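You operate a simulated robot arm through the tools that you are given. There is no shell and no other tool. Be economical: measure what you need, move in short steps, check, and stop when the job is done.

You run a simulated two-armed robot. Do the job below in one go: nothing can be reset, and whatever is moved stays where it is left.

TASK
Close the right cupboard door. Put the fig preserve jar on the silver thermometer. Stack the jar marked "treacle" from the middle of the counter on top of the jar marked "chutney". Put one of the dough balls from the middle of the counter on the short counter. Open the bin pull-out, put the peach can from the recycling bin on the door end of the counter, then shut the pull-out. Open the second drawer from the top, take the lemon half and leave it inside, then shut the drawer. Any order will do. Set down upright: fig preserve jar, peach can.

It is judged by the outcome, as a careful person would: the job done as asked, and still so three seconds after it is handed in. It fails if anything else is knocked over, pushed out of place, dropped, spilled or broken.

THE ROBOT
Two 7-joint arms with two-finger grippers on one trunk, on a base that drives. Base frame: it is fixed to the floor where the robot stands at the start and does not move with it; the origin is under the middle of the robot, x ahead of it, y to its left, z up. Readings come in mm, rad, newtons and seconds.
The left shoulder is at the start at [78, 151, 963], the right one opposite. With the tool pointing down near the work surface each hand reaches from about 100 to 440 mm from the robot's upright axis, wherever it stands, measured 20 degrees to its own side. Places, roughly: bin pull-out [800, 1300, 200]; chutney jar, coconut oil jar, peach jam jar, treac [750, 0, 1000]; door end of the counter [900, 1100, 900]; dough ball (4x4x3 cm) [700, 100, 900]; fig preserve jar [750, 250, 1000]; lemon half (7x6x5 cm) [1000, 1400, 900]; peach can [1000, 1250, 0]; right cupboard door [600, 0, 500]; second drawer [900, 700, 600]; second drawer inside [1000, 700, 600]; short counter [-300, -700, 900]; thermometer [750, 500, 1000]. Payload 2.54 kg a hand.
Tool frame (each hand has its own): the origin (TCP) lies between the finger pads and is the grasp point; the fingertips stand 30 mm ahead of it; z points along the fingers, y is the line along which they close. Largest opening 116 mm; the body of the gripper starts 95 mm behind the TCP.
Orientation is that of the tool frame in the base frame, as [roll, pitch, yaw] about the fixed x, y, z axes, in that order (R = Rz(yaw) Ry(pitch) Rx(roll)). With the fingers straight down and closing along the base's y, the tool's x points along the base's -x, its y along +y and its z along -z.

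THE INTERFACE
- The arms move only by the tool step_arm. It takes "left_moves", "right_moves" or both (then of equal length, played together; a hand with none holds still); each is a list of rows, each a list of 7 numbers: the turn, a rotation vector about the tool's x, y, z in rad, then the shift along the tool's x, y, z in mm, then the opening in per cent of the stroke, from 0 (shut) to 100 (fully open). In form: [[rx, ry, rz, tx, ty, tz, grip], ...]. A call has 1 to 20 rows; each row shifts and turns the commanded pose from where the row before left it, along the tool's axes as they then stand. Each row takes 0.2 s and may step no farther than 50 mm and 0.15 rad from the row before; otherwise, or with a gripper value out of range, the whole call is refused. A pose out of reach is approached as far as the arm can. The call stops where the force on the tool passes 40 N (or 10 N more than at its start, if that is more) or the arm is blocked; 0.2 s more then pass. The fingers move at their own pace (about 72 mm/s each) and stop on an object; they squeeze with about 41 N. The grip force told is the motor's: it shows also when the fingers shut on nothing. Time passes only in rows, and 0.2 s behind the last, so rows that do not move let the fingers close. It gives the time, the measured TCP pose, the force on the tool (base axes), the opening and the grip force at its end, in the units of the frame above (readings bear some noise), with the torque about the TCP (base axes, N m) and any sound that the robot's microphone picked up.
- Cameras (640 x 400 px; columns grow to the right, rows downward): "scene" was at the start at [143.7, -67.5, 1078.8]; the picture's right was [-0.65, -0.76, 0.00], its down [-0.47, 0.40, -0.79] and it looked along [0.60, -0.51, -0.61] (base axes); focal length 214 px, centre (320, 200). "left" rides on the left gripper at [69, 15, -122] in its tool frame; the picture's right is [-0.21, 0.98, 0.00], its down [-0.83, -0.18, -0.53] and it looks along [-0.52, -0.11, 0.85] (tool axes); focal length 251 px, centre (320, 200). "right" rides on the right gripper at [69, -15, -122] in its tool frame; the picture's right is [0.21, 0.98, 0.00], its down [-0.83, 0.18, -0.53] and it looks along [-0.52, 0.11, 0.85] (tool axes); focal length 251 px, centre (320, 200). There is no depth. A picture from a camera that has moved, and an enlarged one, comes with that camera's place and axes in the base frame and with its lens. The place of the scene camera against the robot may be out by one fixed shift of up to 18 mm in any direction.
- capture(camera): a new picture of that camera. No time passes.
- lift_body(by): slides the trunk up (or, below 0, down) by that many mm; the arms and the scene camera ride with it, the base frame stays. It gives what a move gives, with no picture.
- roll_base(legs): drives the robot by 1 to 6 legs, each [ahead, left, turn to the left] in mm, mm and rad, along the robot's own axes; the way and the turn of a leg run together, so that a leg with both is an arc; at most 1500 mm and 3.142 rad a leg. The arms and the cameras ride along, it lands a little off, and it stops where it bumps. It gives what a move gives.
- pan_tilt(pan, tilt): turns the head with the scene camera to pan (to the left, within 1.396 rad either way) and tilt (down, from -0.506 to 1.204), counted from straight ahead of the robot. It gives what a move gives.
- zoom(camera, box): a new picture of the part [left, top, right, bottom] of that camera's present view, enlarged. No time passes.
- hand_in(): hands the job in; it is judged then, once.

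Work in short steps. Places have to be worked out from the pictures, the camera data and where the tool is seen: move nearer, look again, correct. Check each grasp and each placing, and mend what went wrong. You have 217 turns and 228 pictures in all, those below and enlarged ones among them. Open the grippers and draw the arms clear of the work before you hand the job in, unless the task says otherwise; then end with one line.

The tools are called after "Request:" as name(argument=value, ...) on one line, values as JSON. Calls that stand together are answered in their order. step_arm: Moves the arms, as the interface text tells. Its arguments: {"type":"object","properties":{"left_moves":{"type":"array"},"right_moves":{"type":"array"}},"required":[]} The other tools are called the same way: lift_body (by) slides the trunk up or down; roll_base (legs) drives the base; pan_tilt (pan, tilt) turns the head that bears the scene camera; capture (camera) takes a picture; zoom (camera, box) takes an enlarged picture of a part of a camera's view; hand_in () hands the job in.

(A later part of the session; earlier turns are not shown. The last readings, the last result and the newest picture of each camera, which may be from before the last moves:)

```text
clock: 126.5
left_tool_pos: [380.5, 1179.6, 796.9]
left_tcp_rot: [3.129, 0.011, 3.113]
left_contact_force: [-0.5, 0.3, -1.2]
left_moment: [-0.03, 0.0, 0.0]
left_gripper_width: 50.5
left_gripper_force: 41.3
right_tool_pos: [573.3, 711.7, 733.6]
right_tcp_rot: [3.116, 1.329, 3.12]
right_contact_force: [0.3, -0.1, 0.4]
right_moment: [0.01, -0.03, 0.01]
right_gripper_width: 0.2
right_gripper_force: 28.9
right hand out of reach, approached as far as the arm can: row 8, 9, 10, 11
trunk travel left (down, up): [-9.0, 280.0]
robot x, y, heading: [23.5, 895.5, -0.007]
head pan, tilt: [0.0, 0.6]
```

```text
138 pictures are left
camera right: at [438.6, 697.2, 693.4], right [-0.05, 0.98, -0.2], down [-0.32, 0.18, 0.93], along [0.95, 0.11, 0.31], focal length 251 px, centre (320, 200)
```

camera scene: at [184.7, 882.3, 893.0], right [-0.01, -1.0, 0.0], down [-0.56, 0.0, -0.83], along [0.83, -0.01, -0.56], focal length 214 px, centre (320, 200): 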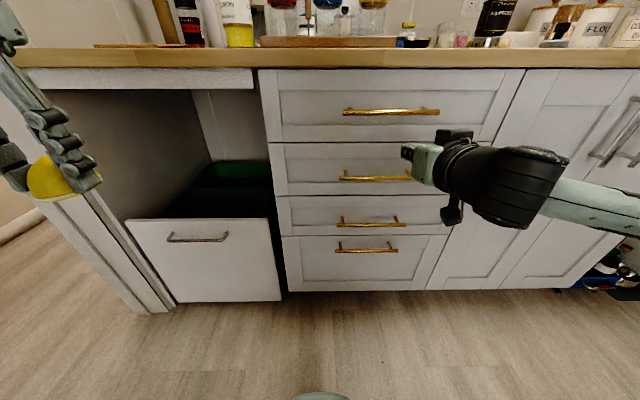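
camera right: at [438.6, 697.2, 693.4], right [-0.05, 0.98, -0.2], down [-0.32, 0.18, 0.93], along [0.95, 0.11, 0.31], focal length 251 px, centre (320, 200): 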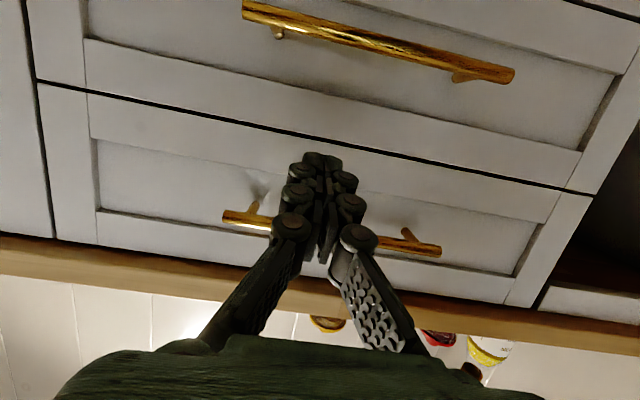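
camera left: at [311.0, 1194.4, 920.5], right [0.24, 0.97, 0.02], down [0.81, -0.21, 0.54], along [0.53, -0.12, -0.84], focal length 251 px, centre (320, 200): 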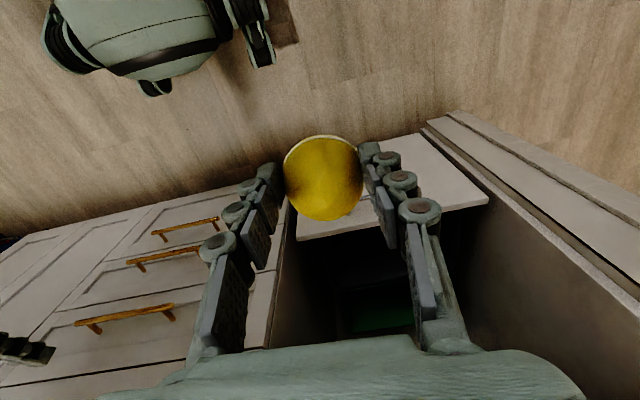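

The dome-shaped lemon is creeping down out of the grip. I'll set it on the counter's near-left free spot for now and fetch it when the drawer is open; raise the trunk in gentle steps.

Request:
lift_body(by=60)

Request:
lift_body(by=80)

Request:
lift_body(by=140)

Request:
capture(camera="left")

Request:
capture(camera="scene")

```text
clock: 127.5
left_tool_pos: [382.2, 1178.6, 856.6]
left_tcp_rot: [3.128, 0.012, 3.114]
left_contact_force: [-0.2, 0.7, -0.7]
left_moment: [0.0, 0.01, -0.05]
left_gripper_width: 50.6
left_gripper_force: 41.3
right_tool_pos: [573.7, 712.2, 793.3]
right_tcp_rot: [3.117, 1.33, 3.119]
right_contact_force: [-1.0, -0.3, 0.0]
right_moment: [0.02, -0.02, 0.01]
right_gripper_width: 0.0
right_gripper_force: 29.4
trunk travel left (down, up): [-69.0, 220.0]
robot x, y, heading: [19.7, 897.7, -0.008]
head pan, tilt: [0.0, 0.6]
```

```text
clock: 128.7
left_tool_pos: [381.9, 1179.4, 936.4]
left_tcp_rot: [3.126, 0.012, 3.114]
left_contact_force: [0.3, 0.3, -0.4]
left_moment: [-0.02, 0.02, -0.02]
left_gripper_width: 50.4
left_gripper_force: 40.6
right_tool_pos: [572.5, 711.5, 872.0]
right_tcp_rot: [3.117, 1.329, 3.119]
right_contact_force: [0.3, 0.2, -0.2]
right_moment: [0.0, 0.01, -0.03]
right_gripper_width: 0.0
right_gripper_force: 29.2
trunk travel left (down, up): [-149.0, 140.0]
robot x, y, heading: [14.9, 895.7, -0.009]
head pan, tilt: [0.0, 0.6]
```

```text
clock: 130.3
left_tool_pos: [382.4, 1179.7, 1077.8]
left_tcp_rot: [3.125, 0.013, 3.112]
left_contact_force: [-1.0, 0.1, -0.3]
left_moment: [0.01, 0.03, 0.04]
left_gripper_width: 49.9
left_gripper_force: 41.1
right_tool_pos: [572.7, 712.2, 1013.7]
right_tcp_rot: [3.118, 1.33, 3.12]
right_contact_force: [-0.5, 0.2, -0.2]
right_moment: [0.03, 0.03, 0.01]
right_gripper_width: 0.0
right_gripper_force: 28.4
trunk travel left (down, up): [-289.0, 0.0]
robot x, y, heading: [17.2, 895.0, -0.006]
head pan, tilt: [0.0, 0.6]
```

```text
137 pictures are left
camera left: at [311.1, 1194.4, 1200.4], right [0.24, 0.97, 0.02], down [0.81, -0.21, 0.54], along [0.53, -0.12, -0.84], focal length 251 px, centre (320, 200)
```

left: 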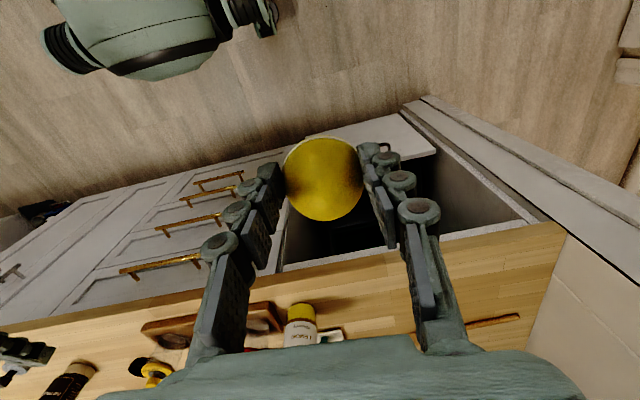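

```text
136 pictures are left
camera scene: at [184.8, 882.3, 1172.9], right [-0.01, -1.0, 0.0], down [-0.57, 0.0, -0.82], along [0.82, -0.01, -0.57], focal length 214 px, centre (320, 200)
```

scene: 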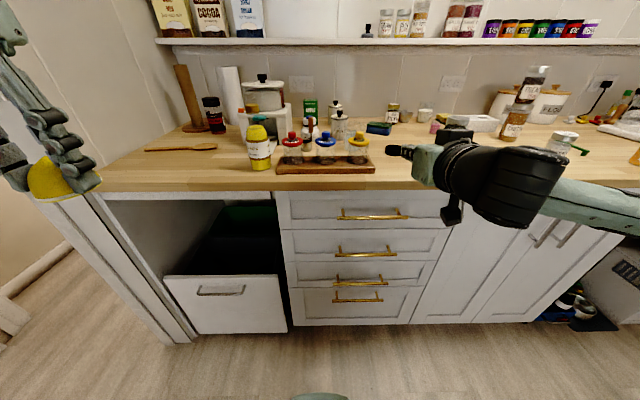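

Lemon still held. I drive forward 55 mm and extend the left hand over a clear spot near the front edge, ≈(712,1180).

Request:
roll_base(legs=[[55, 0, 0]])

Request:
step_arm(left_moves=[[0, 0, 0, -25, 0, 0, 0], [0, 0, 0, -30, 0, 0, 0], [0, 0, 0, -30, 0, 0, 0], [0, 0, 0, -30, 0, 0, 0], [0, 0, 0, -30, 0, 0, 0], [0, 0, 0, -30, 0, 0, 0], [0, 0, 0, -30, 0, 0, 0], [0, 0, 0, -30, 0, 0, 0], [0, 0, 0, -25, 0, 0, 0], [0, 0, 0, -15, 0, 0, 0]])

Request:
capture(camera="left")

Request:
capture(camera="scene")

```text
clock: 131.3
left_tool_pos: [437.4, 1179.9, 1077.1]
left_tcp_rot: [3.128, 0.011, 3.115]
left_contact_force: [-0.1, -0.1, -0.5]
left_moment: [-0.01, 0.0, -0.02]
left_gripper_width: 50.2
left_gripper_force: 40.9
right_tool_pos: [628.6, 711.7, 1012.4]
right_tcp_rot: [3.117, 1.328, 3.121]
right_contact_force: [-0.1, 0.3, -0.1]
right_moment: [-0.03, -0.02, 0.01]
right_gripper_width: 0.0
right_gripper_force: 28.7
trunk travel left (down, up): [-289.0, 0.0]
robot x, y, heading: [72.1, 895.0, -0.007]
head pan, tilt: [0.0, 0.6]
```

```text
clock: 133.5
left_tool_pos: [711.5, 1169.9, 1079.1]
left_tcp_rot: [3.127, 0.013, 3.117]
left_contact_force: [-0.5, -0.4, -0.4]
left_moment: [0.01, -0.03, 0.01]
left_gripper_width: 49.5
left_gripper_force: 40.8
right_tool_pos: [629.3, 712.0, 1013.1]
right_tcp_rot: [3.118, 1.329, 3.12]
right_contact_force: [-0.1, 0.7, -1.0]
right_moment: [-0.01, 0.0, 0.0]
right_gripper_width: 0.0
right_gripper_force: 28.9
trunk travel left (down, up): [-289.0, 0.0]
robot x, y, heading: [74.9, 896.5, -0.008]
head pan, tilt: [0.0, 0.6]
```

```text
135 pictures are left
camera left: at [640.9, 1187.0, 1202.7], right [0.24, 0.97, 0.02], down [0.81, -0.21, 0.54], along [0.53, -0.12, -0.84], focal length 251 px, centre (320, 200)
```

left: 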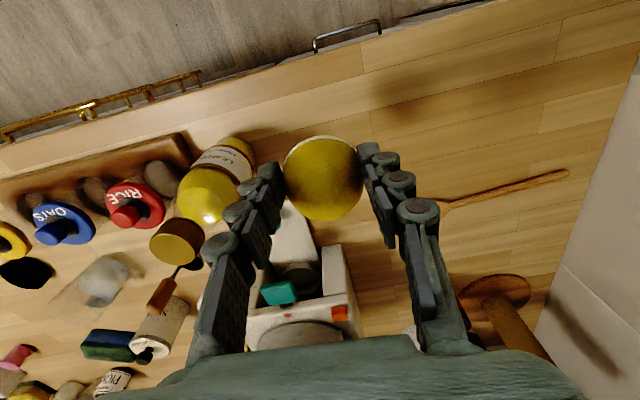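

```text
134 pictures are left
camera scene: at [239.8, 882.3, 1172.9], right [-0.01, -1.0, 0.0], down [-0.57, 0.0, -0.82], along [0.82, -0.01, -0.57], focal length 214 px, centre (320, 200)
```

scene: 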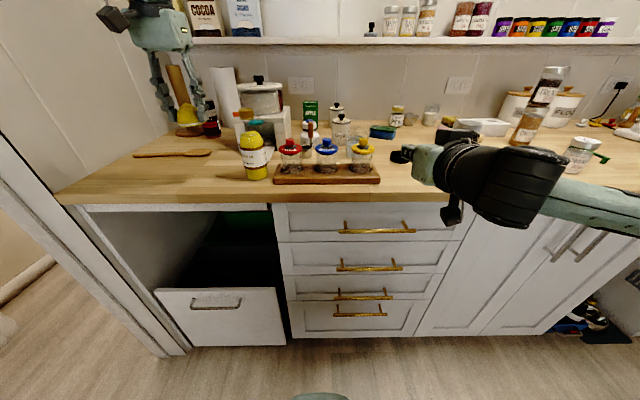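

Spot is clear; I shift 25 mm left from the bottle and lower smoothly.

Request:
step_arm(left_moves=[[0, 0, 0, -5, 15, 0, 0], [0, 0, 0, 0, 15, 10, 0], [0, 0, 0, 0, 0, 25, 0], [0, 0, 0, 0, 0, 25, 0], [0, 0, 0, 0, 0, 25, 0], [0, 0, 0, 0, 0, 20, 0], [0, 0, 0, 0, 0, 12, 0], [0, 0, 0, 0, 0, 0, 0]])

Request:
capture(camera="left")

Request:
zoom(camera="scene", box=[120, 80, 280, 220])

```text
clock: 135.3
left_tool_pos: [719.1, 1202.9, 963.6]
left_tcp_rot: [3.127, 0.012, 3.116]
left_contact_force: [0.0, -0.4, -1.1]
left_moment: [0.01, -0.02, 0.0]
left_gripper_width: 49.4
left_gripper_force: 40.7
right_tool_pos: [627.9, 712.5, 1013.1]
right_tcp_rot: [3.118, 1.331, 3.12]
right_contact_force: [0.2, -0.2, 0.0]
right_moment: [0.03, 0.02, 0.01]
right_gripper_width: 0.0
right_gripper_force: 29.0
trunk travel left (down, up): [-289.0, 0.0]
robot x, y, heading: [71.9, 895.8, -0.004]
head pan, tilt: [0.0, 0.6]
```

```text
133 pictures are left
camera left: at [648.1, 1217.7, 1087.4], right [0.24, 0.97, 0.02], down [0.81, -0.21, 0.54], along [0.53, -0.12, -0.84], focal length 251 px, centre (320, 200)
```

left: 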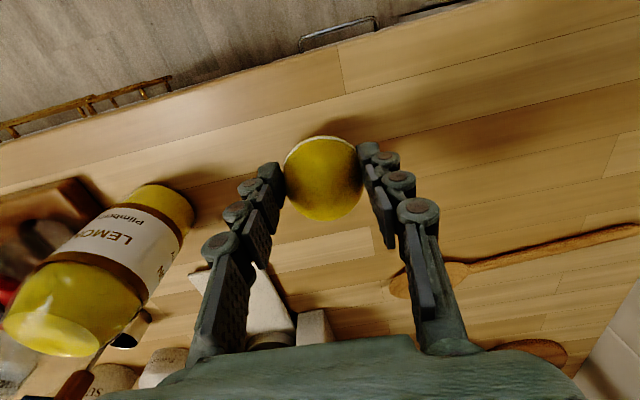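

```text
2.86 times, centred on (200, 150) of scene
camera zoom: at [239.4, 882.1, 1173.0], right [-0.01, -1.0, 0.0], down [-0.56, 0.0, -0.83], along [0.83, -0.01, -0.56], focal length 613 px, centre (663, 343)
```

zoom: 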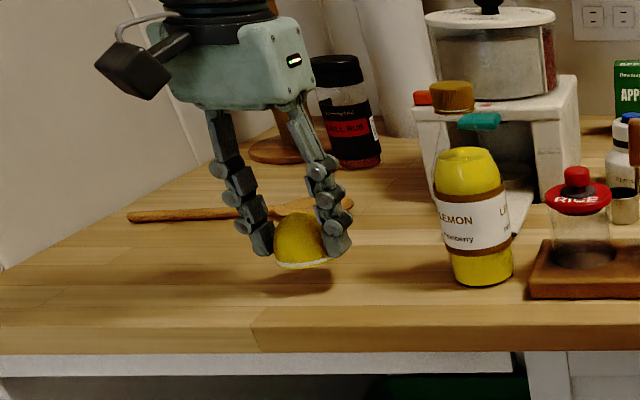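

Continuing down to contact.

Request:
step_arm(left_moves=[[0, 0, 0, 0, 0, 10, 0], [0, 0, 0, 0, 0, 6, 0], [0, 0, 0, 0, 0, 2, 0], [0, 0, 0, 0, 0, 2, 0], [0, 0, 0, 0, 0, 0, 0]])

Request:
zoom(camera="scene", box=[120, 80, 280, 220])

```text
clock: 136.5
left_tool_pos: [718.7, 1203.2, 943.3]
left_tcp_rot: [3.127, 0.012, 3.115]
left_contact_force: [0.6, -0.2, -0.6]
left_moment: [-0.01, 0.0, -0.01]
left_gripper_width: 49.4
left_gripper_force: 41.1
right_tool_pos: [628.4, 712.8, 1012.9]
right_tcp_rot: [3.116, 1.331, 3.121]
right_contact_force: [0.4, -0.1, -0.1]
right_moment: [0.02, -0.01, 0.0]
right_gripper_width: 0.0
right_gripper_force: 28.1
trunk travel left (down, up): [-289.0, 0.0]
robot x, y, heading: [69.9, 894.2, -0.004]
head pan, tilt: [0.0, 0.6]
```

```text
2.86 times, centred on (200, 150) of scene
camera zoom: at [239.4, 882.1, 1173.0], right [-0.01, -1.0, 0.0], down [-0.56, 0.0, -0.83], along [0.83, -0.01, -0.56], focal length 613 px, centre (663, 343)
```

zoom: 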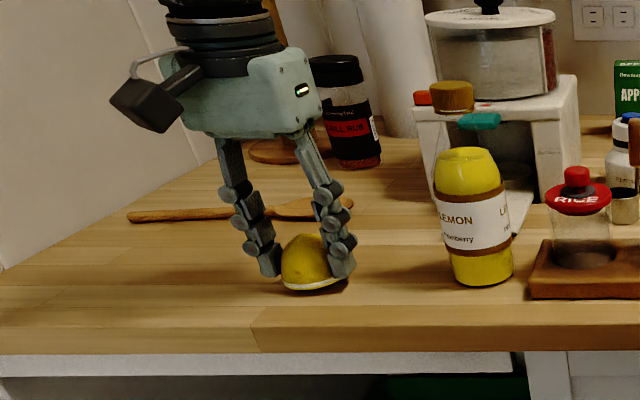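

Request:
step_arm(left_moves=[[0, 0, 0, 0, 0, 2, 0], [0, 0, 0, 0, 0, 1.5, 0], [0, 0, 0, 0, 0, 0, 0]])

```text
clock: 137.3
left_tool_pos: [718.2, 1203.4, 940.6]
left_tcp_rot: [3.127, 0.011, 3.115]
left_contact_force: [-0.4, 0.4, -1.0]
left_moment: [0.0, -0.02, 0.0]
left_gripper_width: 49.2
left_gripper_force: 41.6
right_tool_pos: [627.3, 712.0, 1014.3]
right_tcp_rot: [3.117, 1.331, 3.121]
right_contact_force: [0.4, 0.1, 0.9]
right_moment: [-0.04, 0.0, 0.02]
right_gripper_width: 0.2
right_gripper_force: 28.9
trunk travel left (down, up): [-289.0, 0.0]
robot x, y, heading: [75.9, 894.0, -0.007]
head pan, tilt: [0.0, 0.6]
```

The lemon is a few mm above the counter still; I lower further in tiny steps.

Request:
step_arm(left_moves=[[0, 0, 0, 0, 0, 1.5, 0], [0, 0, 0, 0, 0, 1.5, 0], [0, 0, 0, 0, 0, 0, 0]])

Request:
zoom(camera="scene", box=[160, 120, 240, 190])

```text
clock: 138.1
left_tool_pos: [719.4, 1203.8, 938.6]
left_tcp_rot: [3.127, 0.013, 3.114]
left_contact_force: [0.5, -0.3, -0.6]
left_moment: [0.04, 0.01, 0.02]
left_gripper_width: 49.0
left_gripper_force: 40.5
right_tool_pos: [628.0, 711.6, 1013.7]
right_tcp_rot: [3.117, 1.329, 3.121]
right_contact_force: [0.0, 0.3, 0.3]
right_moment: [-0.01, 0.02, -0.04]
right_gripper_width: 0.0
right_gripper_force: 29.1
trunk travel left (down, up): [-289.0, 0.0]
robot x, y, heading: [75.0, 892.0, -0.009]
head pan, tilt: [0.0, 0.6]
```

```text
5.71 times, centred on (200, 155) of scene
camera zoom: at [239.5, 882.1, 1173.0], right [-0.01, -1.0, 0.0], down [-0.56, 0.0, -0.83], along [0.83, -0.01, -0.56], focal length 1226 px, centre (1006, 457)
```

zoom: 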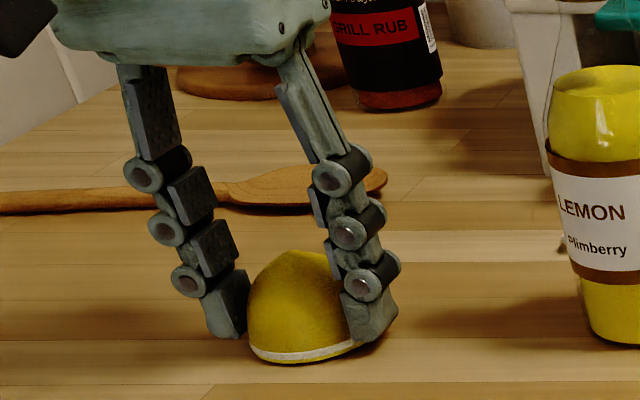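

Request:
step_arm(left_moves=[[0, 0, 0, 0, 0, 1.5, 0], [0, 0, 0, 0, 0, 1.5, 0], [0, 0, 0, 0, 0, 0, 0]])

```text
clock: 138.9
left_tool_pos: [719.3, 1203.7, 936.2]
left_tcp_rot: [3.128, 0.016, 3.114]
left_contact_force: [2.9, -0.1, 9.3]
left_moment: [0.25, 0.04, -0.03]
left_gripper_width: 48.6
left_gripper_force: 41.1
right_tool_pos: [627.4, 712.7, 1012.8]
right_tcp_rot: [3.116, 1.328, 3.118]
right_contact_force: [0.4, -0.3, -0.2]
right_moment: [0.01, 0.01, 0.04]
right_gripper_width: 0.2
right_gripper_force: 29.3
trunk travel left (down, up): [-289.0, 0.0]
robot x, y, heading: [73.6, 894.3, -0.004]
head pan, tilt: [0.0, 0.6]
```

Contact felt. I release and lift the left hand, then view.

Request:
step_arm(left_moves=[[0, 0, 0, 0, 0, 0, 55], [0, 0, 0, 0, 0, 0, 70], [0, 0, 0, 0, 0, 0, 70], [0, 0, 0, 0, 0, -40, 70], [0, 0, 0, 0, 0, -45, 70], [0, 0, 0, 0, 0, -45, 70], [0, 0, 0, 40, 0, 0, 70], [0, 0, 0, 45, 0, 0, 70], [0, 0, 0, 45, 0, 0, 70], [0, 0, 0, 45, 0, 0, 70], [0, 0, 0, 45, 0, 0, 70], [0, 0, 0, 45, 0, 0, 70], [0, 0, 0, 45, 0, 0, 70]])

Request:
capture(camera="scene")

```text
clock: 141.7
left_tool_pos: [408.9, 1211.3, 1060.4]
left_tcp_rot: [3.128, 0.013, 3.116]
left_contact_force: [-1.0, -0.6, 0.1]
left_moment: [-0.01, 0.01, -0.02]
left_gripper_width: 81.4
left_gripper_force: 0.0
right_tool_pos: [627.3, 711.6, 1013.4]
right_tcp_rot: [3.116, 1.33, 3.123]
right_contact_force: [-1.0, 0.2, 0.2]
right_moment: [0.01, 0.01, 0.0]
right_gripper_width: 0.1
right_gripper_force: 28.7
trunk travel left (down, up): [-289.0, 0.0]
robot x, y, heading: [74.6, 893.6, -0.003]
head pan, tilt: [0.0, 0.6]
```

```text
129 pictures are left
camera scene: at [239.0, 882.4, 1173.1], right [-0.01, -1.0, 0.0], down [-0.56, 0.0, -0.83], along [0.83, -0.01, -0.56], focal length 214 px, centre (320, 200)
```

scene: 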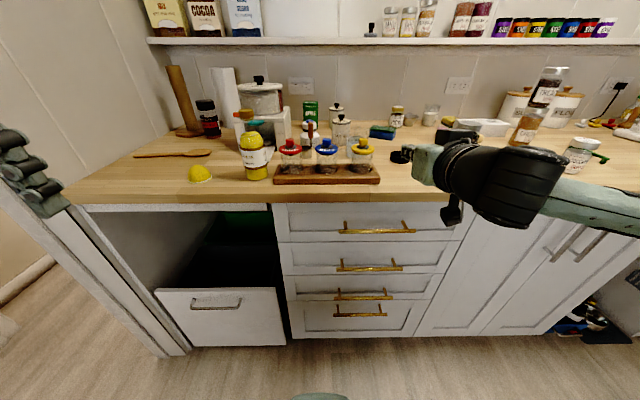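

Lemon rests safely. Now the drawer: back off, lower the trunk, then roll the right gripper 90° so it closes vertically.

Request:
roll_base(legs=[[-90, 0, 0]])

Request:
lift_body(by=-289)

Request:
step_arm(right_moves=[[0, 0, 0.145, 0, 0, 0, 0], [0, 0, 0.145, 0, 0, 0, 0], [0, 0, 0.145, 0, 0, 0, 0], [0, 0, 0.145, 0, 0, 0, 0], [0, 0, 0.145, 0, 0, 0, 0], [0, 0, 0.145, 0, 0, 0, 20], [0, 0, 0.145, 0, 0, 0, 40], [0, 0, 0.145, 0, 0, 0, 60], [0, 0, 0.145, 0, 0, 0, 60], [0, 0, 0.145, 0, 0, 0, 60], [0, 0, 0.12, 0, 0, 0, 60]])

Request:
capture(camera="right")

Request:
capture(camera="scene")

```text
clock: 142.8
left_tool_pos: [318.5, 1212.6, 1061.0]
left_tcp_rot: [3.127, 0.012, 3.116]
left_contact_force: [-0.5, 0.2, -0.1]
left_moment: [0.04, -0.03, 0.0]
left_gripper_width: 81.2
left_gripper_force: 0.0
right_tool_pos: [536.1, 712.4, 1013.4]
right_tcp_rot: [3.118, 1.33, 3.121]
right_contact_force: [-0.7, -0.4, 0.1]
right_moment: [0.0, 0.03, 0.0]
right_gripper_width: 0.2
right_gripper_force: 29.1
trunk travel left (down, up): [-289.0, 0.0]
robot x, y, heading: [-18.2, 895.7, -0.007]
head pan, tilt: [0.0, 0.6]
```

```text
clock: 145.7
left_tool_pos: [319.3, 1211.0, 771.2]
left_tcp_rot: [3.127, 0.013, 3.116]
left_contact_force: [0.2, 0.0, 0.5]
left_moment: [-0.01, -0.01, -0.02]
left_gripper_width: 81.3
left_gripper_force: 0.1
right_tool_pos: [537.3, 711.9, 724.4]
right_tcp_rot: [3.118, 1.331, 3.122]
right_contact_force: [-0.2, 0.2, 0.9]
right_moment: [-0.02, 0.03, 0.02]
right_gripper_width: 0.0
right_gripper_force: 28.6
trunk travel left (down, up): [0.0, 289.0]
robot x, y, heading: [-14.4, 894.3, -0.007]
head pan, tilt: [0.0, 0.6]
```

```text
clock: 148.1
left_tool_pos: [318.7, 1211.7, 772.1]
left_tcp_rot: [3.129, 0.012, 3.115]
left_contact_force: [0.1, -0.2, -1.0]
left_moment: [-0.01, -0.01, 0.01]
left_gripper_width: 81.3
left_gripper_force: 0.0
right_tool_pos: [537.4, 710.9, 724.1]
right_tcp_rot: [1.812, -0.009, 1.573]
right_contact_force: [1.0, -0.2, -0.2]
right_moment: [0.02, -0.03, 0.0]
right_gripper_width: 69.7
right_gripper_force: 0.0
trunk travel left (down, up): [0.0, 289.0]
robot x, y, heading: [-14.4, 901.0, -0.005]
head pan, tilt: [0.0, 0.6]
```

```text
128 pictures are left
camera right: at [415.7, 781.3, 737.6], right [0.23, 0.21, 0.95], down [-0.47, -0.83, 0.3], along [0.85, -0.52, -0.09], focal length 251 px, centre (320, 200)
```

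right: 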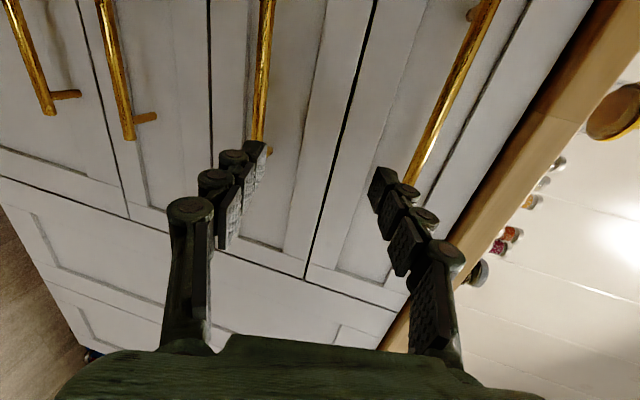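

```text
127 pictures are left
camera scene: at [148.9, 882.7, 884.0], right [-0.01, -1.0, 0.0], down [-0.56, 0.0, -0.83], along [0.83, -0.01, -0.56], focal length 214 px, centre (320, 200)
```

scene: 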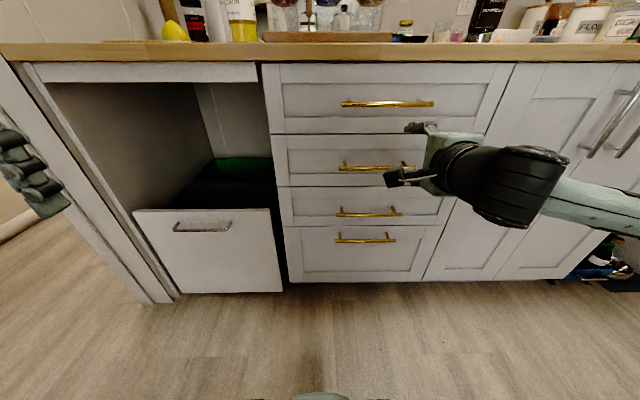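

Gripper now points forward closing vertically. The second handle lies at z≈642, y≈690–825; I shift to y≈755, z≈643.

Request:
step_arm(right_moves=[[0, 0, 0, 22, -39, 9, 60], [0, 0, 0, 22, -39, 9, 60], [0, 0, 0, 0, 0, 0, 60]])

Request:
capture(camera="right")

Request:
capture(camera="scene")

```text
clock: 148.9
left_tool_pos: [319.9, 1211.8, 772.1]
left_tcp_rot: [3.126, 0.011, 3.115]
left_contact_force: [0.1, -0.1, -0.9]
left_moment: [0.0, 0.02, 0.01]
left_gripper_width: 81.2
left_gripper_force: 0.1
right_tool_pos: [537.7, 710.9, 724.5]
right_tcp_rot: [1.812, -0.008, 1.572]
right_contact_force: [0.8, -0.3, 0.1]
right_moment: [-0.01, 0.03, 0.0]
right_gripper_width: 69.5
right_gripper_force: 0.0
right hand out of reach, approached as far as the arm can: row 1, 2
trunk travel left (down, up): [0.0, 289.0]
robot x, y, heading: [-18.0, 897.5, -0.008]
head pan, tilt: [0.0, 0.6]
```

```text
126 pictures are left
camera right: at [415.6, 781.3, 737.5], right [0.23, 0.21, 0.95], down [-0.47, -0.83, 0.3], along [0.85, -0.52, -0.09], focal length 251 px, centre (320, 200)
```

right: 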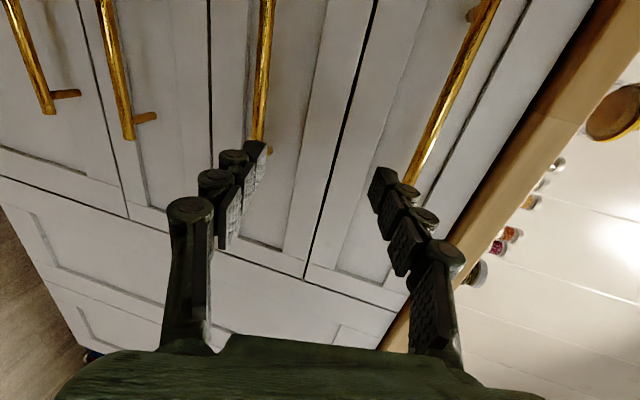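

```text
125 pictures are left
camera scene: at [148.9, 882.7, 884.0], right [-0.01, -1.0, 0.0], down [-0.56, 0.0, -0.83], along [0.83, -0.01, -0.56], focal length 214 px, centre (320, 200)
```

scene: 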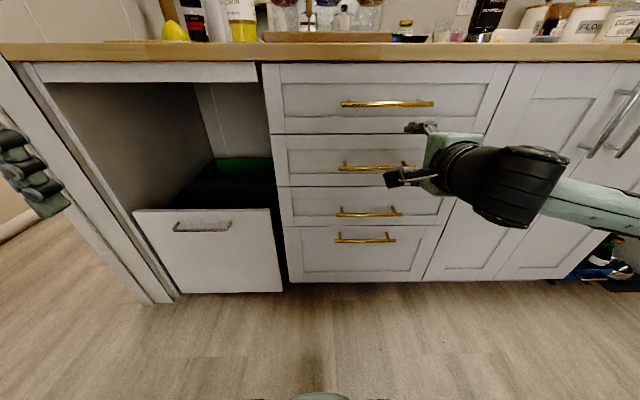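

The pose is at a limit (commanded pitch beyond reach). I pitch the tool down a bit more to bring it back inside reach and lower it.

Request:
step_arm(right_moves=[[0.15, 0, 0, 0, 0, 0, 60], [0.15, 0, 0, 0, 0, 0, 60], [0, 0, 0, 0, 0, 0, 60]])

```text
clock: 149.7
left_tool_pos: [318.7, 1211.4, 771.9]
left_tcp_rot: [3.126, 0.011, 3.114]
left_contact_force: [0.4, 0.0, 0.2]
left_moment: [0.0, 0.0, -0.03]
left_gripper_width: 81.3
left_gripper_force: 0.0
right_tool_pos: [535.8, 710.8, 724.6]
right_tcp_rot: [2.111, -0.004, 1.573]
right_contact_force: [-0.6, 0.9, -0.2]
right_moment: [0.03, -0.01, -0.02]
right_gripper_width: 69.8
right_gripper_force: 0.0
trunk travel left (down, up): [0.0, 289.0]
robot x, y, heading: [-16.8, 894.8, -0.004]
head pan, tilt: [0.0, 0.6]
```

Request:
step_arm(right_moves=[[0, 0, 0, 22, -34, 20, 60], [0, 0, 0, 22, -34, 20, 60], [0, 0, 0, 0, 0, 0, 60]])

Request:
capture(camera="right")

Request:
zoom(camera="scene", box=[300, 80, 500, 220])

```text
clock: 150.5
left_tool_pos: [318.3, 1212.2, 771.9]
left_tcp_rot: [3.129, 0.013, 3.115]
left_contact_force: [-0.3, 0.5, 0.6]
left_moment: [0.01, -0.03, 0.01]
left_gripper_width: 81.3
left_gripper_force: 0.1
right_tool_pos: [535.7, 755.2, 647.3]
right_tcp_rot: [2.112, -0.005, 1.573]
right_contact_force: [1.0, -0.5, -0.6]
right_moment: [0.01, 0.0, 0.01]
right_gripper_width: 69.6
right_gripper_force: 0.0
trunk travel left (down, up): [0.0, 289.0]
robot x, y, heading: [-16.9, 894.9, -0.008]
head pan, tilt: [0.0, 0.6]
```

```text
124 pictures are left
camera right: at [423.8, 824.9, 695.0], right [0.5, 0.21, 0.84], down [-0.36, -0.83, 0.43], along [0.79, -0.52, -0.34], focal length 251 px, centre (320, 200)
```

right: 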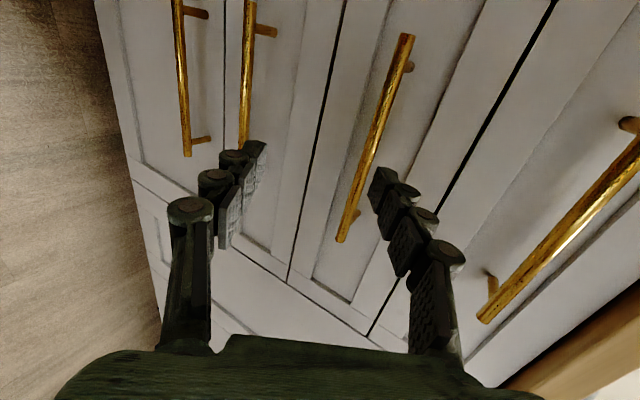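

```text
2.86 times, centred on (400, 150) of scene
camera zoom: at [148.9, 882.7, 884.0], right [-0.01, -1.0, 0.0], down [-0.56, 0.0, -0.83], along [0.83, -0.01, -0.56], focal length 613 px, centre (91, 343)
```

zoom: 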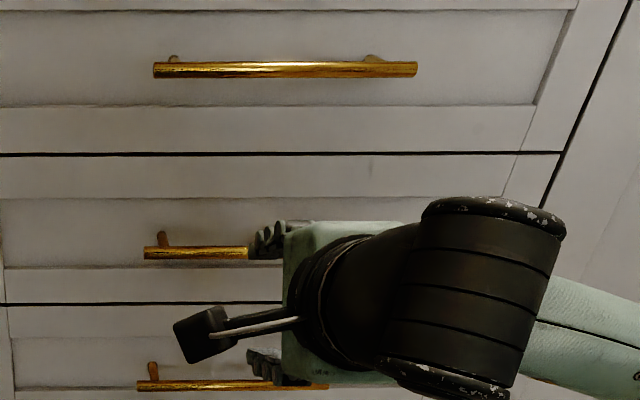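

Bar 2 spans y≈650–840 at z≈637. I lower 8 mm, narrow the opening, and drive forward 90 mm.

Request:
step_arm(right_moves=[[0, 0, 0, 0, -8, 4, 45], [0, 0, 0, 0, 0, 0, 45]])

Request:
roll_base(legs=[[75, 0, 0]])

Request:
capture(camera="right")

```text
clock: 151.1
left_tool_pos: [318.8, 1211.3, 771.1]
left_tcp_rot: [3.128, 0.013, 3.117]
left_contact_force: [0.3, 0.0, 0.6]
left_moment: [0.01, 0.0, 0.0]
left_gripper_width: 81.0
left_gripper_force: 0.2
right_tool_pos: [534.9, 755.5, 637.8]
right_tcp_rot: [2.113, -0.004, 1.573]
right_contact_force: [-0.2, 0.7, -0.6]
right_moment: [0.03, -0.01, 0.01]
right_gripper_width: 52.3
right_gripper_force: 0.0
trunk travel left (down, up): [0.0, 289.0]
robot x, y, heading: [-18.1, 894.1, -0.011]
head pan, tilt: [0.0, 0.6]
```

```text
clock: 152.1
left_tool_pos: [392.8, 1210.6, 771.3]
left_tcp_rot: [3.127, 0.013, 3.116]
left_contact_force: [-0.9, 0.2, 0.0]
left_moment: [-0.02, -0.02, -0.01]
left_gripper_width: 81.4
left_gripper_force: 0.0
right_tool_pos: [610.2, 755.8, 635.8]
right_tcp_rot: [2.112, -0.007, 1.573]
right_contact_force: [0.2, 0.5, 0.0]
right_moment: [-0.01, -0.01, 0.03]
right_gripper_width: 52.0
right_gripper_force: 0.0
trunk travel left (down, up): [0.0, 289.0]
robot x, y, heading: [57.8, 893.1, -0.005]
head pan, tilt: [0.0, 0.6]
```

```text
122 pictures are left
camera right: at [497.8, 824.5, 685.6], right [0.5, 0.21, 0.84], down [-0.36, -0.83, 0.43], along [0.79, -0.52, -0.34], focal length 251 px, centre (320, 200)
```

right: 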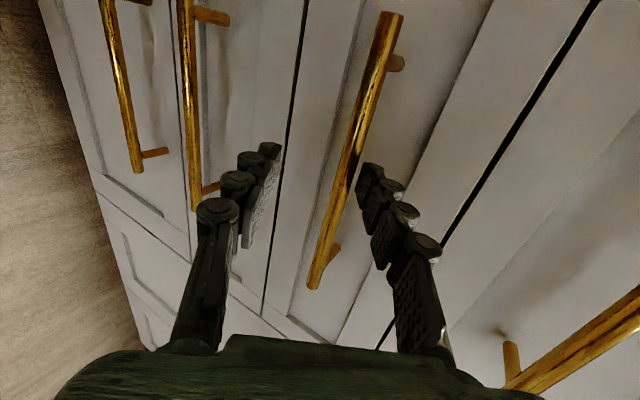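

The bar lies between the fingers. I advance ~18 mm with the base and close.

Request:
roll_base(legs=[[20, 0, 0]])

Request:
step_arm(right_moves=[[0, 0, 0, 0, 0, 0, 20], [0, 0, 0, 0, 0, 0, 0], [0, 0, 0, 0, 0, 0, 0], [0, 0, 0, 0, 0, 0, 0]])

Request:
capture(camera="right")

```text
clock: 152.9
left_tool_pos: [414.0, 1210.7, 770.5]
left_tcp_rot: [3.128, 0.011, 3.114]
left_contact_force: [0.7, -0.3, 0.4]
left_moment: [0.0, -0.01, -0.01]
left_gripper_width: 81.0
left_gripper_force: 0.0
right_tool_pos: [629.0, 755.4, 637.3]
right_tcp_rot: [2.111, -0.005, 1.575]
right_contact_force: [-0.1, -0.7, 0.3]
right_moment: [0.0, -0.03, 0.02]
right_gripper_width: 52.1
right_gripper_force: 0.0
trunk travel left (down, up): [0.0, 289.0]
robot x, y, heading: [81.8, 897.3, -0.005]
head pan, tilt: [0.0, 0.6]
```

```text
clock: 153.9
left_tool_pos: [411.6, 1211.4, 772.6]
left_tcp_rot: [3.128, 0.014, 3.114]
left_contact_force: [0.3, 0.3, 0.3]
left_moment: [0.01, -0.01, -0.03]
left_gripper_width: 81.2
left_gripper_force: 0.0
right_tool_pos: [628.3, 754.6, 641.7]
right_tcp_rot: [2.098, -0.007, 1.574]
right_contact_force: [7.5, -1.1, 28.9]
right_moment: [-0.07, -0.23, 0.63]
right_gripper_width: 10.6
right_gripper_force: 37.7
trunk travel left (down, up): [0.0, 289.0]
robot x, y, heading: [78.9, 897.3, -0.004]
head pan, tilt: [0.0, 0.6]
```

```text
121 pictures are left
camera right: at [517.1, 824.5, 689.5], right [0.49, 0.21, 0.85], down [-0.37, -0.83, 0.42], along [0.79, -0.52, -0.33], focal length 251 px, centre (320, 200)
```

right: 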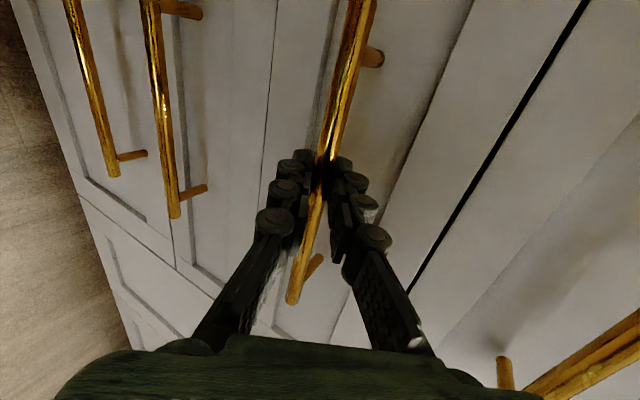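

Bar gripped (10.6 mm). I pull by driving back.

Request:
step_arm(right_moves=[[0, 0, 0, 0, 3, -1, 0], [0, 0, 0, 0, 0, 0, 0]])

Request:
roll_base(legs=[[-110, 0, 0]])

Request:
capture(camera="scene")

```text
clock: 154.5
left_tool_pos: [413.9, 1211.7, 772.2]
left_tcp_rot: [3.126, 0.014, 3.116]
left_contact_force: [0.6, -0.3, 0.0]
left_moment: [0.0, 0.03, 0.02]
left_gripper_width: 81.2
left_gripper_force: 0.0
right_tool_pos: [628.7, 754.9, 642.5]
right_tcp_rot: [2.105, -0.004, 1.575]
right_contact_force: [6.3, 1.6, 23.3]
right_moment: [-0.26, -0.25, 0.32]
right_gripper_width: 10.6
right_gripper_force: 38.4
trunk travel left (down, up): [0.0, 289.0]
robot x, y, heading: [78.1, 895.7, -0.008]
head pan, tilt: [0.0, 0.6]
```

```text
clock: 155.7
left_tool_pos: [304.7, 1210.9, 771.9]
left_tcp_rot: [3.127, 0.014, 3.116]
left_contact_force: [-0.2, -0.4, -0.6]
left_moment: [-0.01, -0.02, -0.01]
left_gripper_width: 80.9
left_gripper_force: 0.0
right_tool_pos: [521.6, 755.2, 642.1]
right_tcp_rot: [2.104, -0.005, 1.57]
right_contact_force: [-0.4, -7.7, 23.8]
right_moment: [-0.29, -0.16, 0.43]
right_gripper_width: 10.9
right_gripper_force: 37.4
trunk travel left (down, up): [0.0, 289.0]
robot x, y, heading: [-29.6, 894.5, -0.005]
head pan, tilt: [0.0, 0.6]
```

```text
120 pictures are left
camera scene: at [134.2, 882.9, 884.4], right [-0.01, -1.0, 0.0], down [-0.56, 0.0, -0.83], along [0.83, -0.01, -0.56], focal length 214 px, centre (320, 200)
```

scene: 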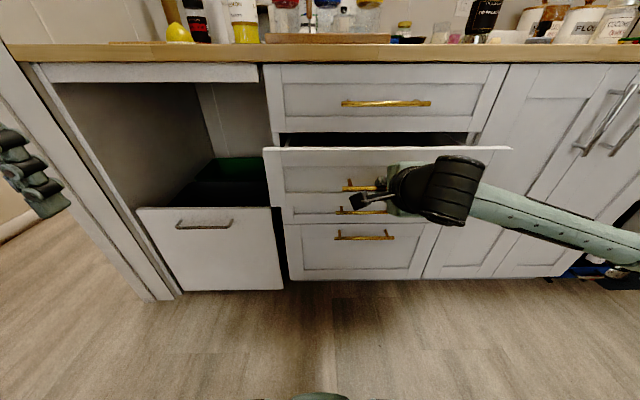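

Drawer opens nicely. I pull another 150 mm.

Request:
roll_base(legs=[[-150, 0, 0]])

Request:
capture(camera="scene")

```text
clock: 157.1
left_tool_pos: [156.5, 1212.8, 772.6]
left_tcp_rot: [3.128, 0.013, 3.117]
left_contact_force: [0.0, -0.6, 0.2]
left_moment: [-0.01, -0.02, -0.02]
left_gripper_width: 81.2
left_gripper_force: 0.0
right_tool_pos: [374.9, 754.3, 641.9]
right_tcp_rot: [2.104, -0.003, 1.566]
right_contact_force: [1.6, -27.0, 13.9]
right_moment: [-0.46, -0.1, 0.16]
right_gripper_width: 10.6
right_gripper_force: 37.9
trunk travel left (down, up): [0.0, 289.0]
robot x, y, heading: [-176.4, 898.0, -0.008]
head pan, tilt: [0.0, 0.6]
```

```text
119 pictures are left
camera scene: at [-12.6, 883.2, 884.2], right [-0.01, -1.0, 0.0], down [-0.56, 0.0, -0.83], along [0.83, 0.0, -0.56], focal length 214 px, centre (320, 200)
```

scene: 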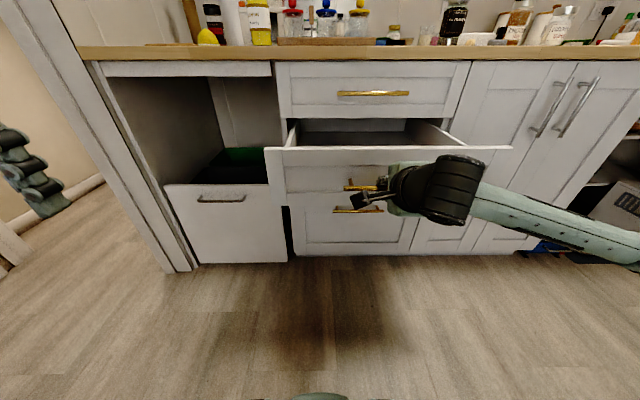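

Drawer open ≈250 mm. I release the bar and back the hand straight off along its axis, then back the base.

Request:
step_arm(right_moves=[[0, 0, 0, 0, 0, 0, 30], [0, 0, 0, 0, 0, 0, 60], [0, 0, 0, 0, 0, 0, 60], [0, 0, 0, 0, 0, -25, 60], [0, 0, 0, 0, 0, -30, 60]])

Request:
capture(camera="right")

```text
clock: 158.3
left_tool_pos: [158.6, 1213.4, 772.6]
left_tcp_rot: [3.127, 0.012, 3.116]
left_contact_force: [0.0, 0.1, -0.2]
left_moment: [0.05, -0.03, -0.03]
left_gripper_width: 81.3
left_gripper_force: 0.1
right_tool_pos: [339.2, 758.6, 672.1]
right_tcp_rot: [2.107, -0.005, 1.566]
right_contact_force: [0.1, 0.0, -0.3]
right_moment: [-0.01, -0.01, 0.01]
right_gripper_width: 69.7
right_gripper_force: 0.0
right hand out of reach, approached as far as the arm can: row 5
trunk travel left (down, up): [0.0, 289.0]
robot x, y, heading: [-177.7, 898.0, -0.003]
head pan, tilt: [0.0, 0.6]
```

```text
118 pictures are left
camera right: at [227.2, 828.7, 720.9], right [0.5, 0.21, 0.84], down [-0.37, -0.83, 0.43], along [0.78, -0.52, -0.33], focal length 251 px, centre (320, 200)
```

right: 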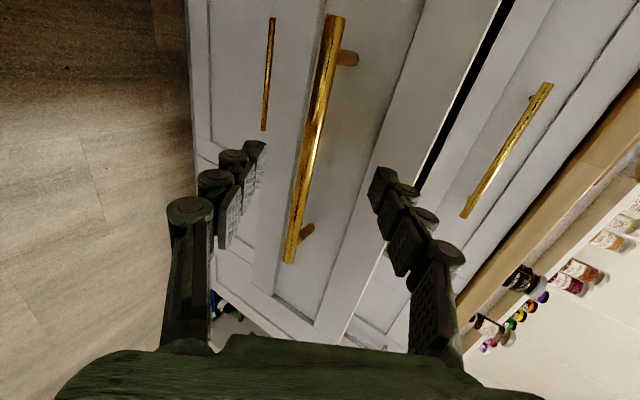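

Free of the bar. I back off a bit, raise the trunk and restore the right hand to pointing down.

Request:
roll_base(legs=[[-60, 0, 0]])

Request:
lift_body(by=289)

Request:
step_arm(right_moves=[[0, 0, -0.143, 0, 0, 0, 30], [0, 0, -0.143, 0, 0, 0, 0], [0, 0, -0.143, 0, 0, 0, 0], [0, 0, -0.143, 0, 0, 0, 0], [0, 0, -0.143, 0, 0, 0, 0], [0, 0, -0.143, 0, 0, 0, 0], [0, 0, -0.143, 0, 0, 0, 0], [0, 0, -0.143, 0, 0, 0, 0], [0, 0, -0.143, 0, 0, 0, 0], [0, 0, -0.143, 0, 0, 0, 0], [0, 0, -0.143, 0, 0, 0, 0], [0, 0.147, 0, 0, 0, 0, 0], [0, 0.147, 0, 0, 0, 0, 0], [0, 0.147, 0, 0, 0, 0, 0], [0, 0.147, 0, 0, 0, 0, 0], [0, 0.147, 0, 0, 0, 0, 0], [0, 0.147, 0, 0, 0, 0, 0], [0, 0.147, 0, 0, 0, 0, 0]])

Request:
capture(camera="scene")

```text
clock: 159.2
left_tool_pos: [98.5, 1214.2, 772.3]
left_tcp_rot: [3.126, 0.011, 3.118]
left_contact_force: [1.2, -0.3, -0.2]
left_moment: [0.03, 0.01, 0.02]
left_gripper_width: 81.2
left_gripper_force: 0.2
right_tool_pos: [280.5, 758.0, 672.7]
right_tcp_rot: [2.108, -0.004, 1.567]
right_contact_force: [-0.4, 0.6, 0.9]
right_moment: [0.02, 0.02, -0.02]
right_gripper_width: 69.4
right_gripper_force: 0.0
trunk travel left (down, up): [0.0, 289.0]
robot x, y, heading: [-238.3, 897.3, -0.006]
head pan, tilt: [0.0, 0.6]
```

```text
clock: 162.2
left_tool_pos: [98.4, 1214.2, 1059.4]
left_tcp_rot: [3.127, 0.014, 3.117]
left_contact_force: [-0.1, 0.5, -0.9]
left_moment: [0.01, -0.02, -0.03]
left_gripper_width: 81.3
left_gripper_force: 0.1
right_tool_pos: [280.0, 758.3, 960.9]
right_tcp_rot: [2.106, -0.003, 1.566]
right_contact_force: [0.8, -0.4, -0.1]
right_moment: [0.0, -0.03, -0.01]
right_gripper_width: 69.7
right_gripper_force: 0.0
trunk travel left (down, up): [-289.0, 0.0]
robot x, y, heading: [-235.4, 899.7, -0.008]
head pan, tilt: [0.0, 0.6]
```

```text
clock: 165.9
left_tool_pos: [99.8, 1213.1, 1060.3]
left_tcp_rot: [3.126, 0.011, 3.118]
left_contact_force: [-0.1, -1.0, -0.8]
left_moment: [0.0, 0.02, -0.01]
left_gripper_width: 81.2
left_gripper_force: 0.1
right_tool_pos: [281.6, 758.7, 962.7]
right_tcp_rot: [3.139, 0.003, 3.135]
right_contact_force: [-0.4, 0.2, -0.2]
right_moment: [0.02, 0.03, 0.0]
right_gripper_width: 0.0
right_gripper_force: 28.5
trunk travel left (down, up): [-289.0, 0.0]
robot x, y, heading: [-236.1, 897.8, -0.004]
head pan, tilt: [0.0, 0.6]
```

```text
117 pictures are left
camera scene: at [-70.4, 884.3, 1172.9], right [-0.01, -1.0, 0.0], down [-0.57, 0.0, -0.82], along [0.82, -0.01, -0.57], focal length 214 px, centre (320, 200)
```

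scene: 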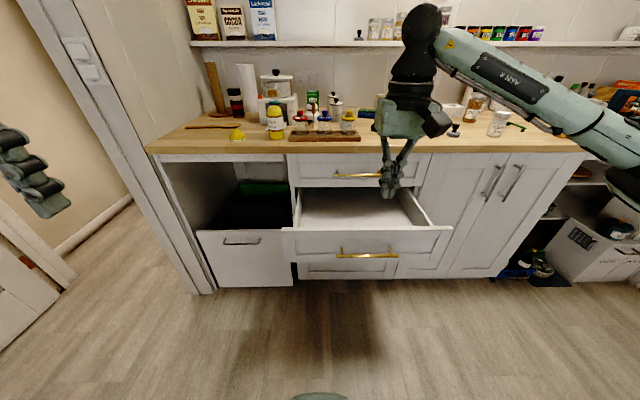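

Drawer open and empty. I tuck the right arm up, then drive toward the lemon's spot, staying clear of the drawer.

Request:
step_arm(right_moves=[[0, 0, 0, 0, 0, -45, 0], [0, 0, 0, 0, 0, -45, 0], [0, 0, 0, 0, -10, -45, 0], [0, 0, 0, 45, -15, 0, 0], [0, 0, 0, 45, -15, 0, 0], [0, 0, 0, 45, -10, 0, 0], [0, 0, 0, 45, -10, 0, 0]])

Request:
roll_base(legs=[[0, 115, 0], [335, 0, 0]])

Request:
capture(camera="left")

Request:
capture(camera="scene")

```text
clock: 167.6
left_tool_pos: [97.4, 1214.0, 1059.6]
left_tcp_rot: [3.127, 0.012, 3.117]
left_contact_force: [0.1, -0.1, 0.7]
left_moment: [0.01, 0.01, -0.01]
left_gripper_width: 81.2
left_gripper_force: 0.1
right_tool_pos: [97.1, 698.4, 1096.6]
right_tcp_rot: [3.139, 0.009, 3.135]
right_contact_force: [-1.0, -0.3, 0.6]
right_moment: [0.03, -0.01, 0.0]
right_gripper_width: 0.0
right_gripper_force: 28.7
trunk travel left (down, up): [-289.0, 0.0]
robot x, y, heading: [-239.3, 895.7, -0.006]
head pan, tilt: [0.0, 0.6]
```

```text
clock: 171.2
left_tool_pos: [443.2, 1326.9, 1059.7]
left_tcp_rot: [3.128, 0.011, 3.115]
left_contact_force: [0.1, 0.1, 0.4]
left_moment: [-0.01, -0.01, 0.02]
left_gripper_width: 81.0
left_gripper_force: 0.0
right_tool_pos: [443.9, 812.6, 1096.0]
right_tcp_rot: [3.14, 0.007, 3.137]
right_contact_force: [0.1, 0.8, 0.4]
right_moment: [0.03, 0.02, -0.02]
right_gripper_width: 0.2
right_gripper_force: 28.8
trunk travel left (down, up): [-289.0, 0.0]
robot x, y, heading: [106.6, 1007.5, -0.005]
head pan, tilt: [0.0, 0.6]
```

```text
116 pictures are left
camera left: at [373.2, 1342.4, 1183.7], right [0.24, 0.97, 0.02], down [0.81, -0.21, 0.54], along [0.53, -0.12, -0.84], focal length 251 px, centre (320, 200)
```

left: 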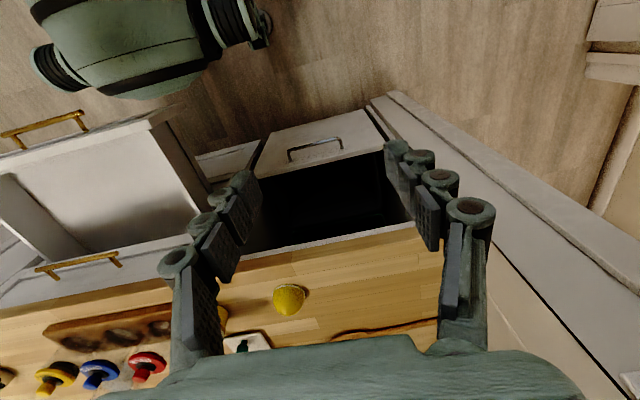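

```text
115 pictures are left
camera scene: at [274.1, 998.1, 1172.9], right [-0.01, -1.0, 0.0], down [-0.57, 0.0, -0.82], along [0.82, -0.01, -0.57], focal length 214 px, centre (320, 200)
```

scene: 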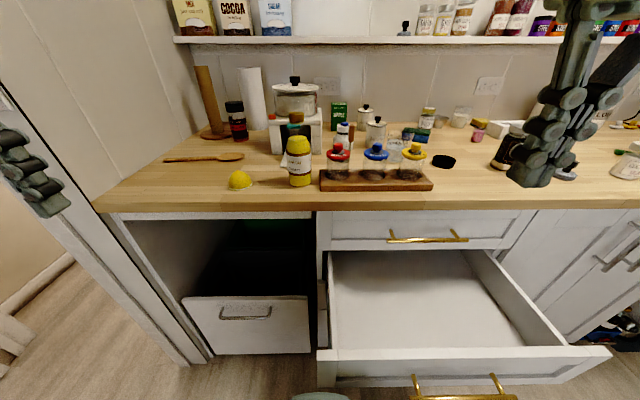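

Drawer fully visible; lemon at ≈(720,1204). I bring the left hand over it.

Request:
step_arm(left_moves=[[0, 0, 0, -45, -20, 0, 70], [0, 0, 0, -45, -20, 0, 70], [0, 0, 0, -45, -20, 0, 70], [0, 0, 0, -45, -20, 0, 70], [0, 0, 0, -45, -20, 0, 70], [0, 0, 0, -45, -17, 0, 70], [0, 0, 0, -6, 0, 20, 70], [0, 0, 0, 0, 0, 0, 70]])

Request:
capture(camera="left")

```text
clock: 173.0
left_tool_pos: [716.5, 1207.1, 1041.9]
left_tcp_rot: [3.126, 0.01, 3.118]
left_contact_force: [-0.1, 0.9, 0.1]
left_moment: [0.0, 0.01, -0.01]
left_gripper_width: 81.2
left_gripper_force: 0.0
right_tool_pos: [444.0, 811.3, 1095.5]
right_tcp_rot: [3.141, 0.008, 3.137]
right_contact_force: [0.1, 0.0, 0.3]
right_moment: [0.02, -0.05, 0.01]
right_gripper_width: 0.0
right_gripper_force: 28.5
trunk travel left (down, up): [-289.0, 0.0]
robot x, y, heading: [108.2, 1007.1, -0.008]
head pan, tilt: [0.0, 0.6]
```

```text
114 pictures are left
camera left: at [646.1, 1221.4, 1165.3], right [0.24, 0.97, 0.02], down [0.81, -0.21, 0.54], along [0.53, -0.12, -0.84], focal length 251 px, centre (320, 200)
```

left: 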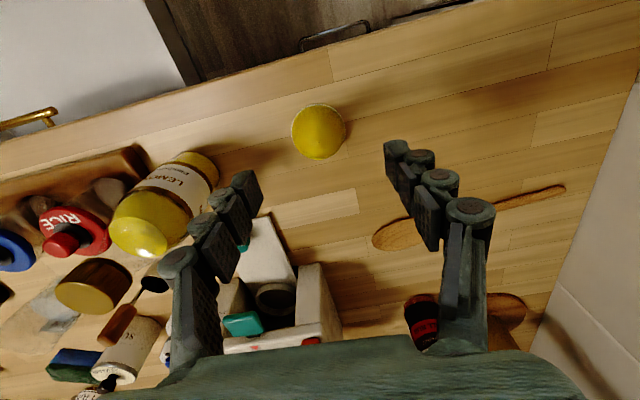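

Request:
step_arm(left_moves=[[0, 0, 0, -6, -3, 30, 70], [0, 0, 0, 0, 0, 40, 70], [0, 0, 0, 0, 0, 30, 70], [0, 0, 0, 0, 0, 10, 70], [0, 0, 0, 0, 0, 2, 70], [0, 0, 0, 0, 0, 0, 70]])

Request:
capture(camera="left")

```text
clock: 174.4
left_tool_pos: [722.4, 1203.0, 929.8]
left_tcp_rot: [3.127, 0.012, 3.115]
left_contact_force: [0.7, 0.0, 0.0]
left_moment: [0.0, -0.03, -0.02]
left_gripper_width: 81.4
left_gripper_force: 0.1
right_tool_pos: [443.3, 811.3, 1097.1]
right_tcp_rot: [3.14, 0.008, 3.136]
right_contact_force: [0.4, 0.0, 0.1]
right_moment: [0.0, 0.05, 0.0]
right_gripper_width: 0.1
right_gripper_force: 28.0
trunk travel left (down, up): [-289.0, 0.0]
robot x, y, heading: [106.9, 1009.0, -0.011]
head pan, tilt: [0.0, 0.6]
```

```text
113 pictures are left
camera left: at [652.5, 1217.3, 1053.5], right [0.24, 0.97, 0.02], down [0.81, -0.21, 0.54], along [0.53, -0.12, -0.84], focal length 251 px, centre (320, 200)
```

left: 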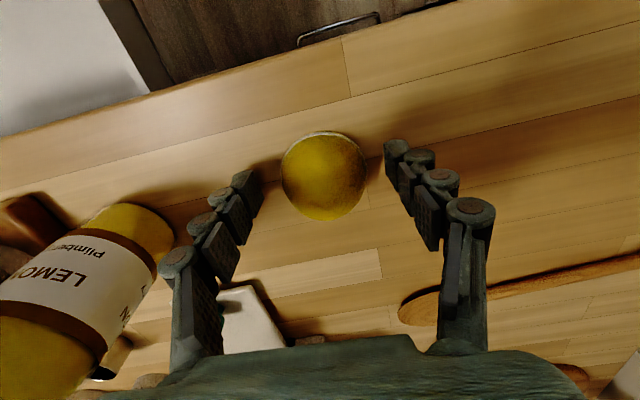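

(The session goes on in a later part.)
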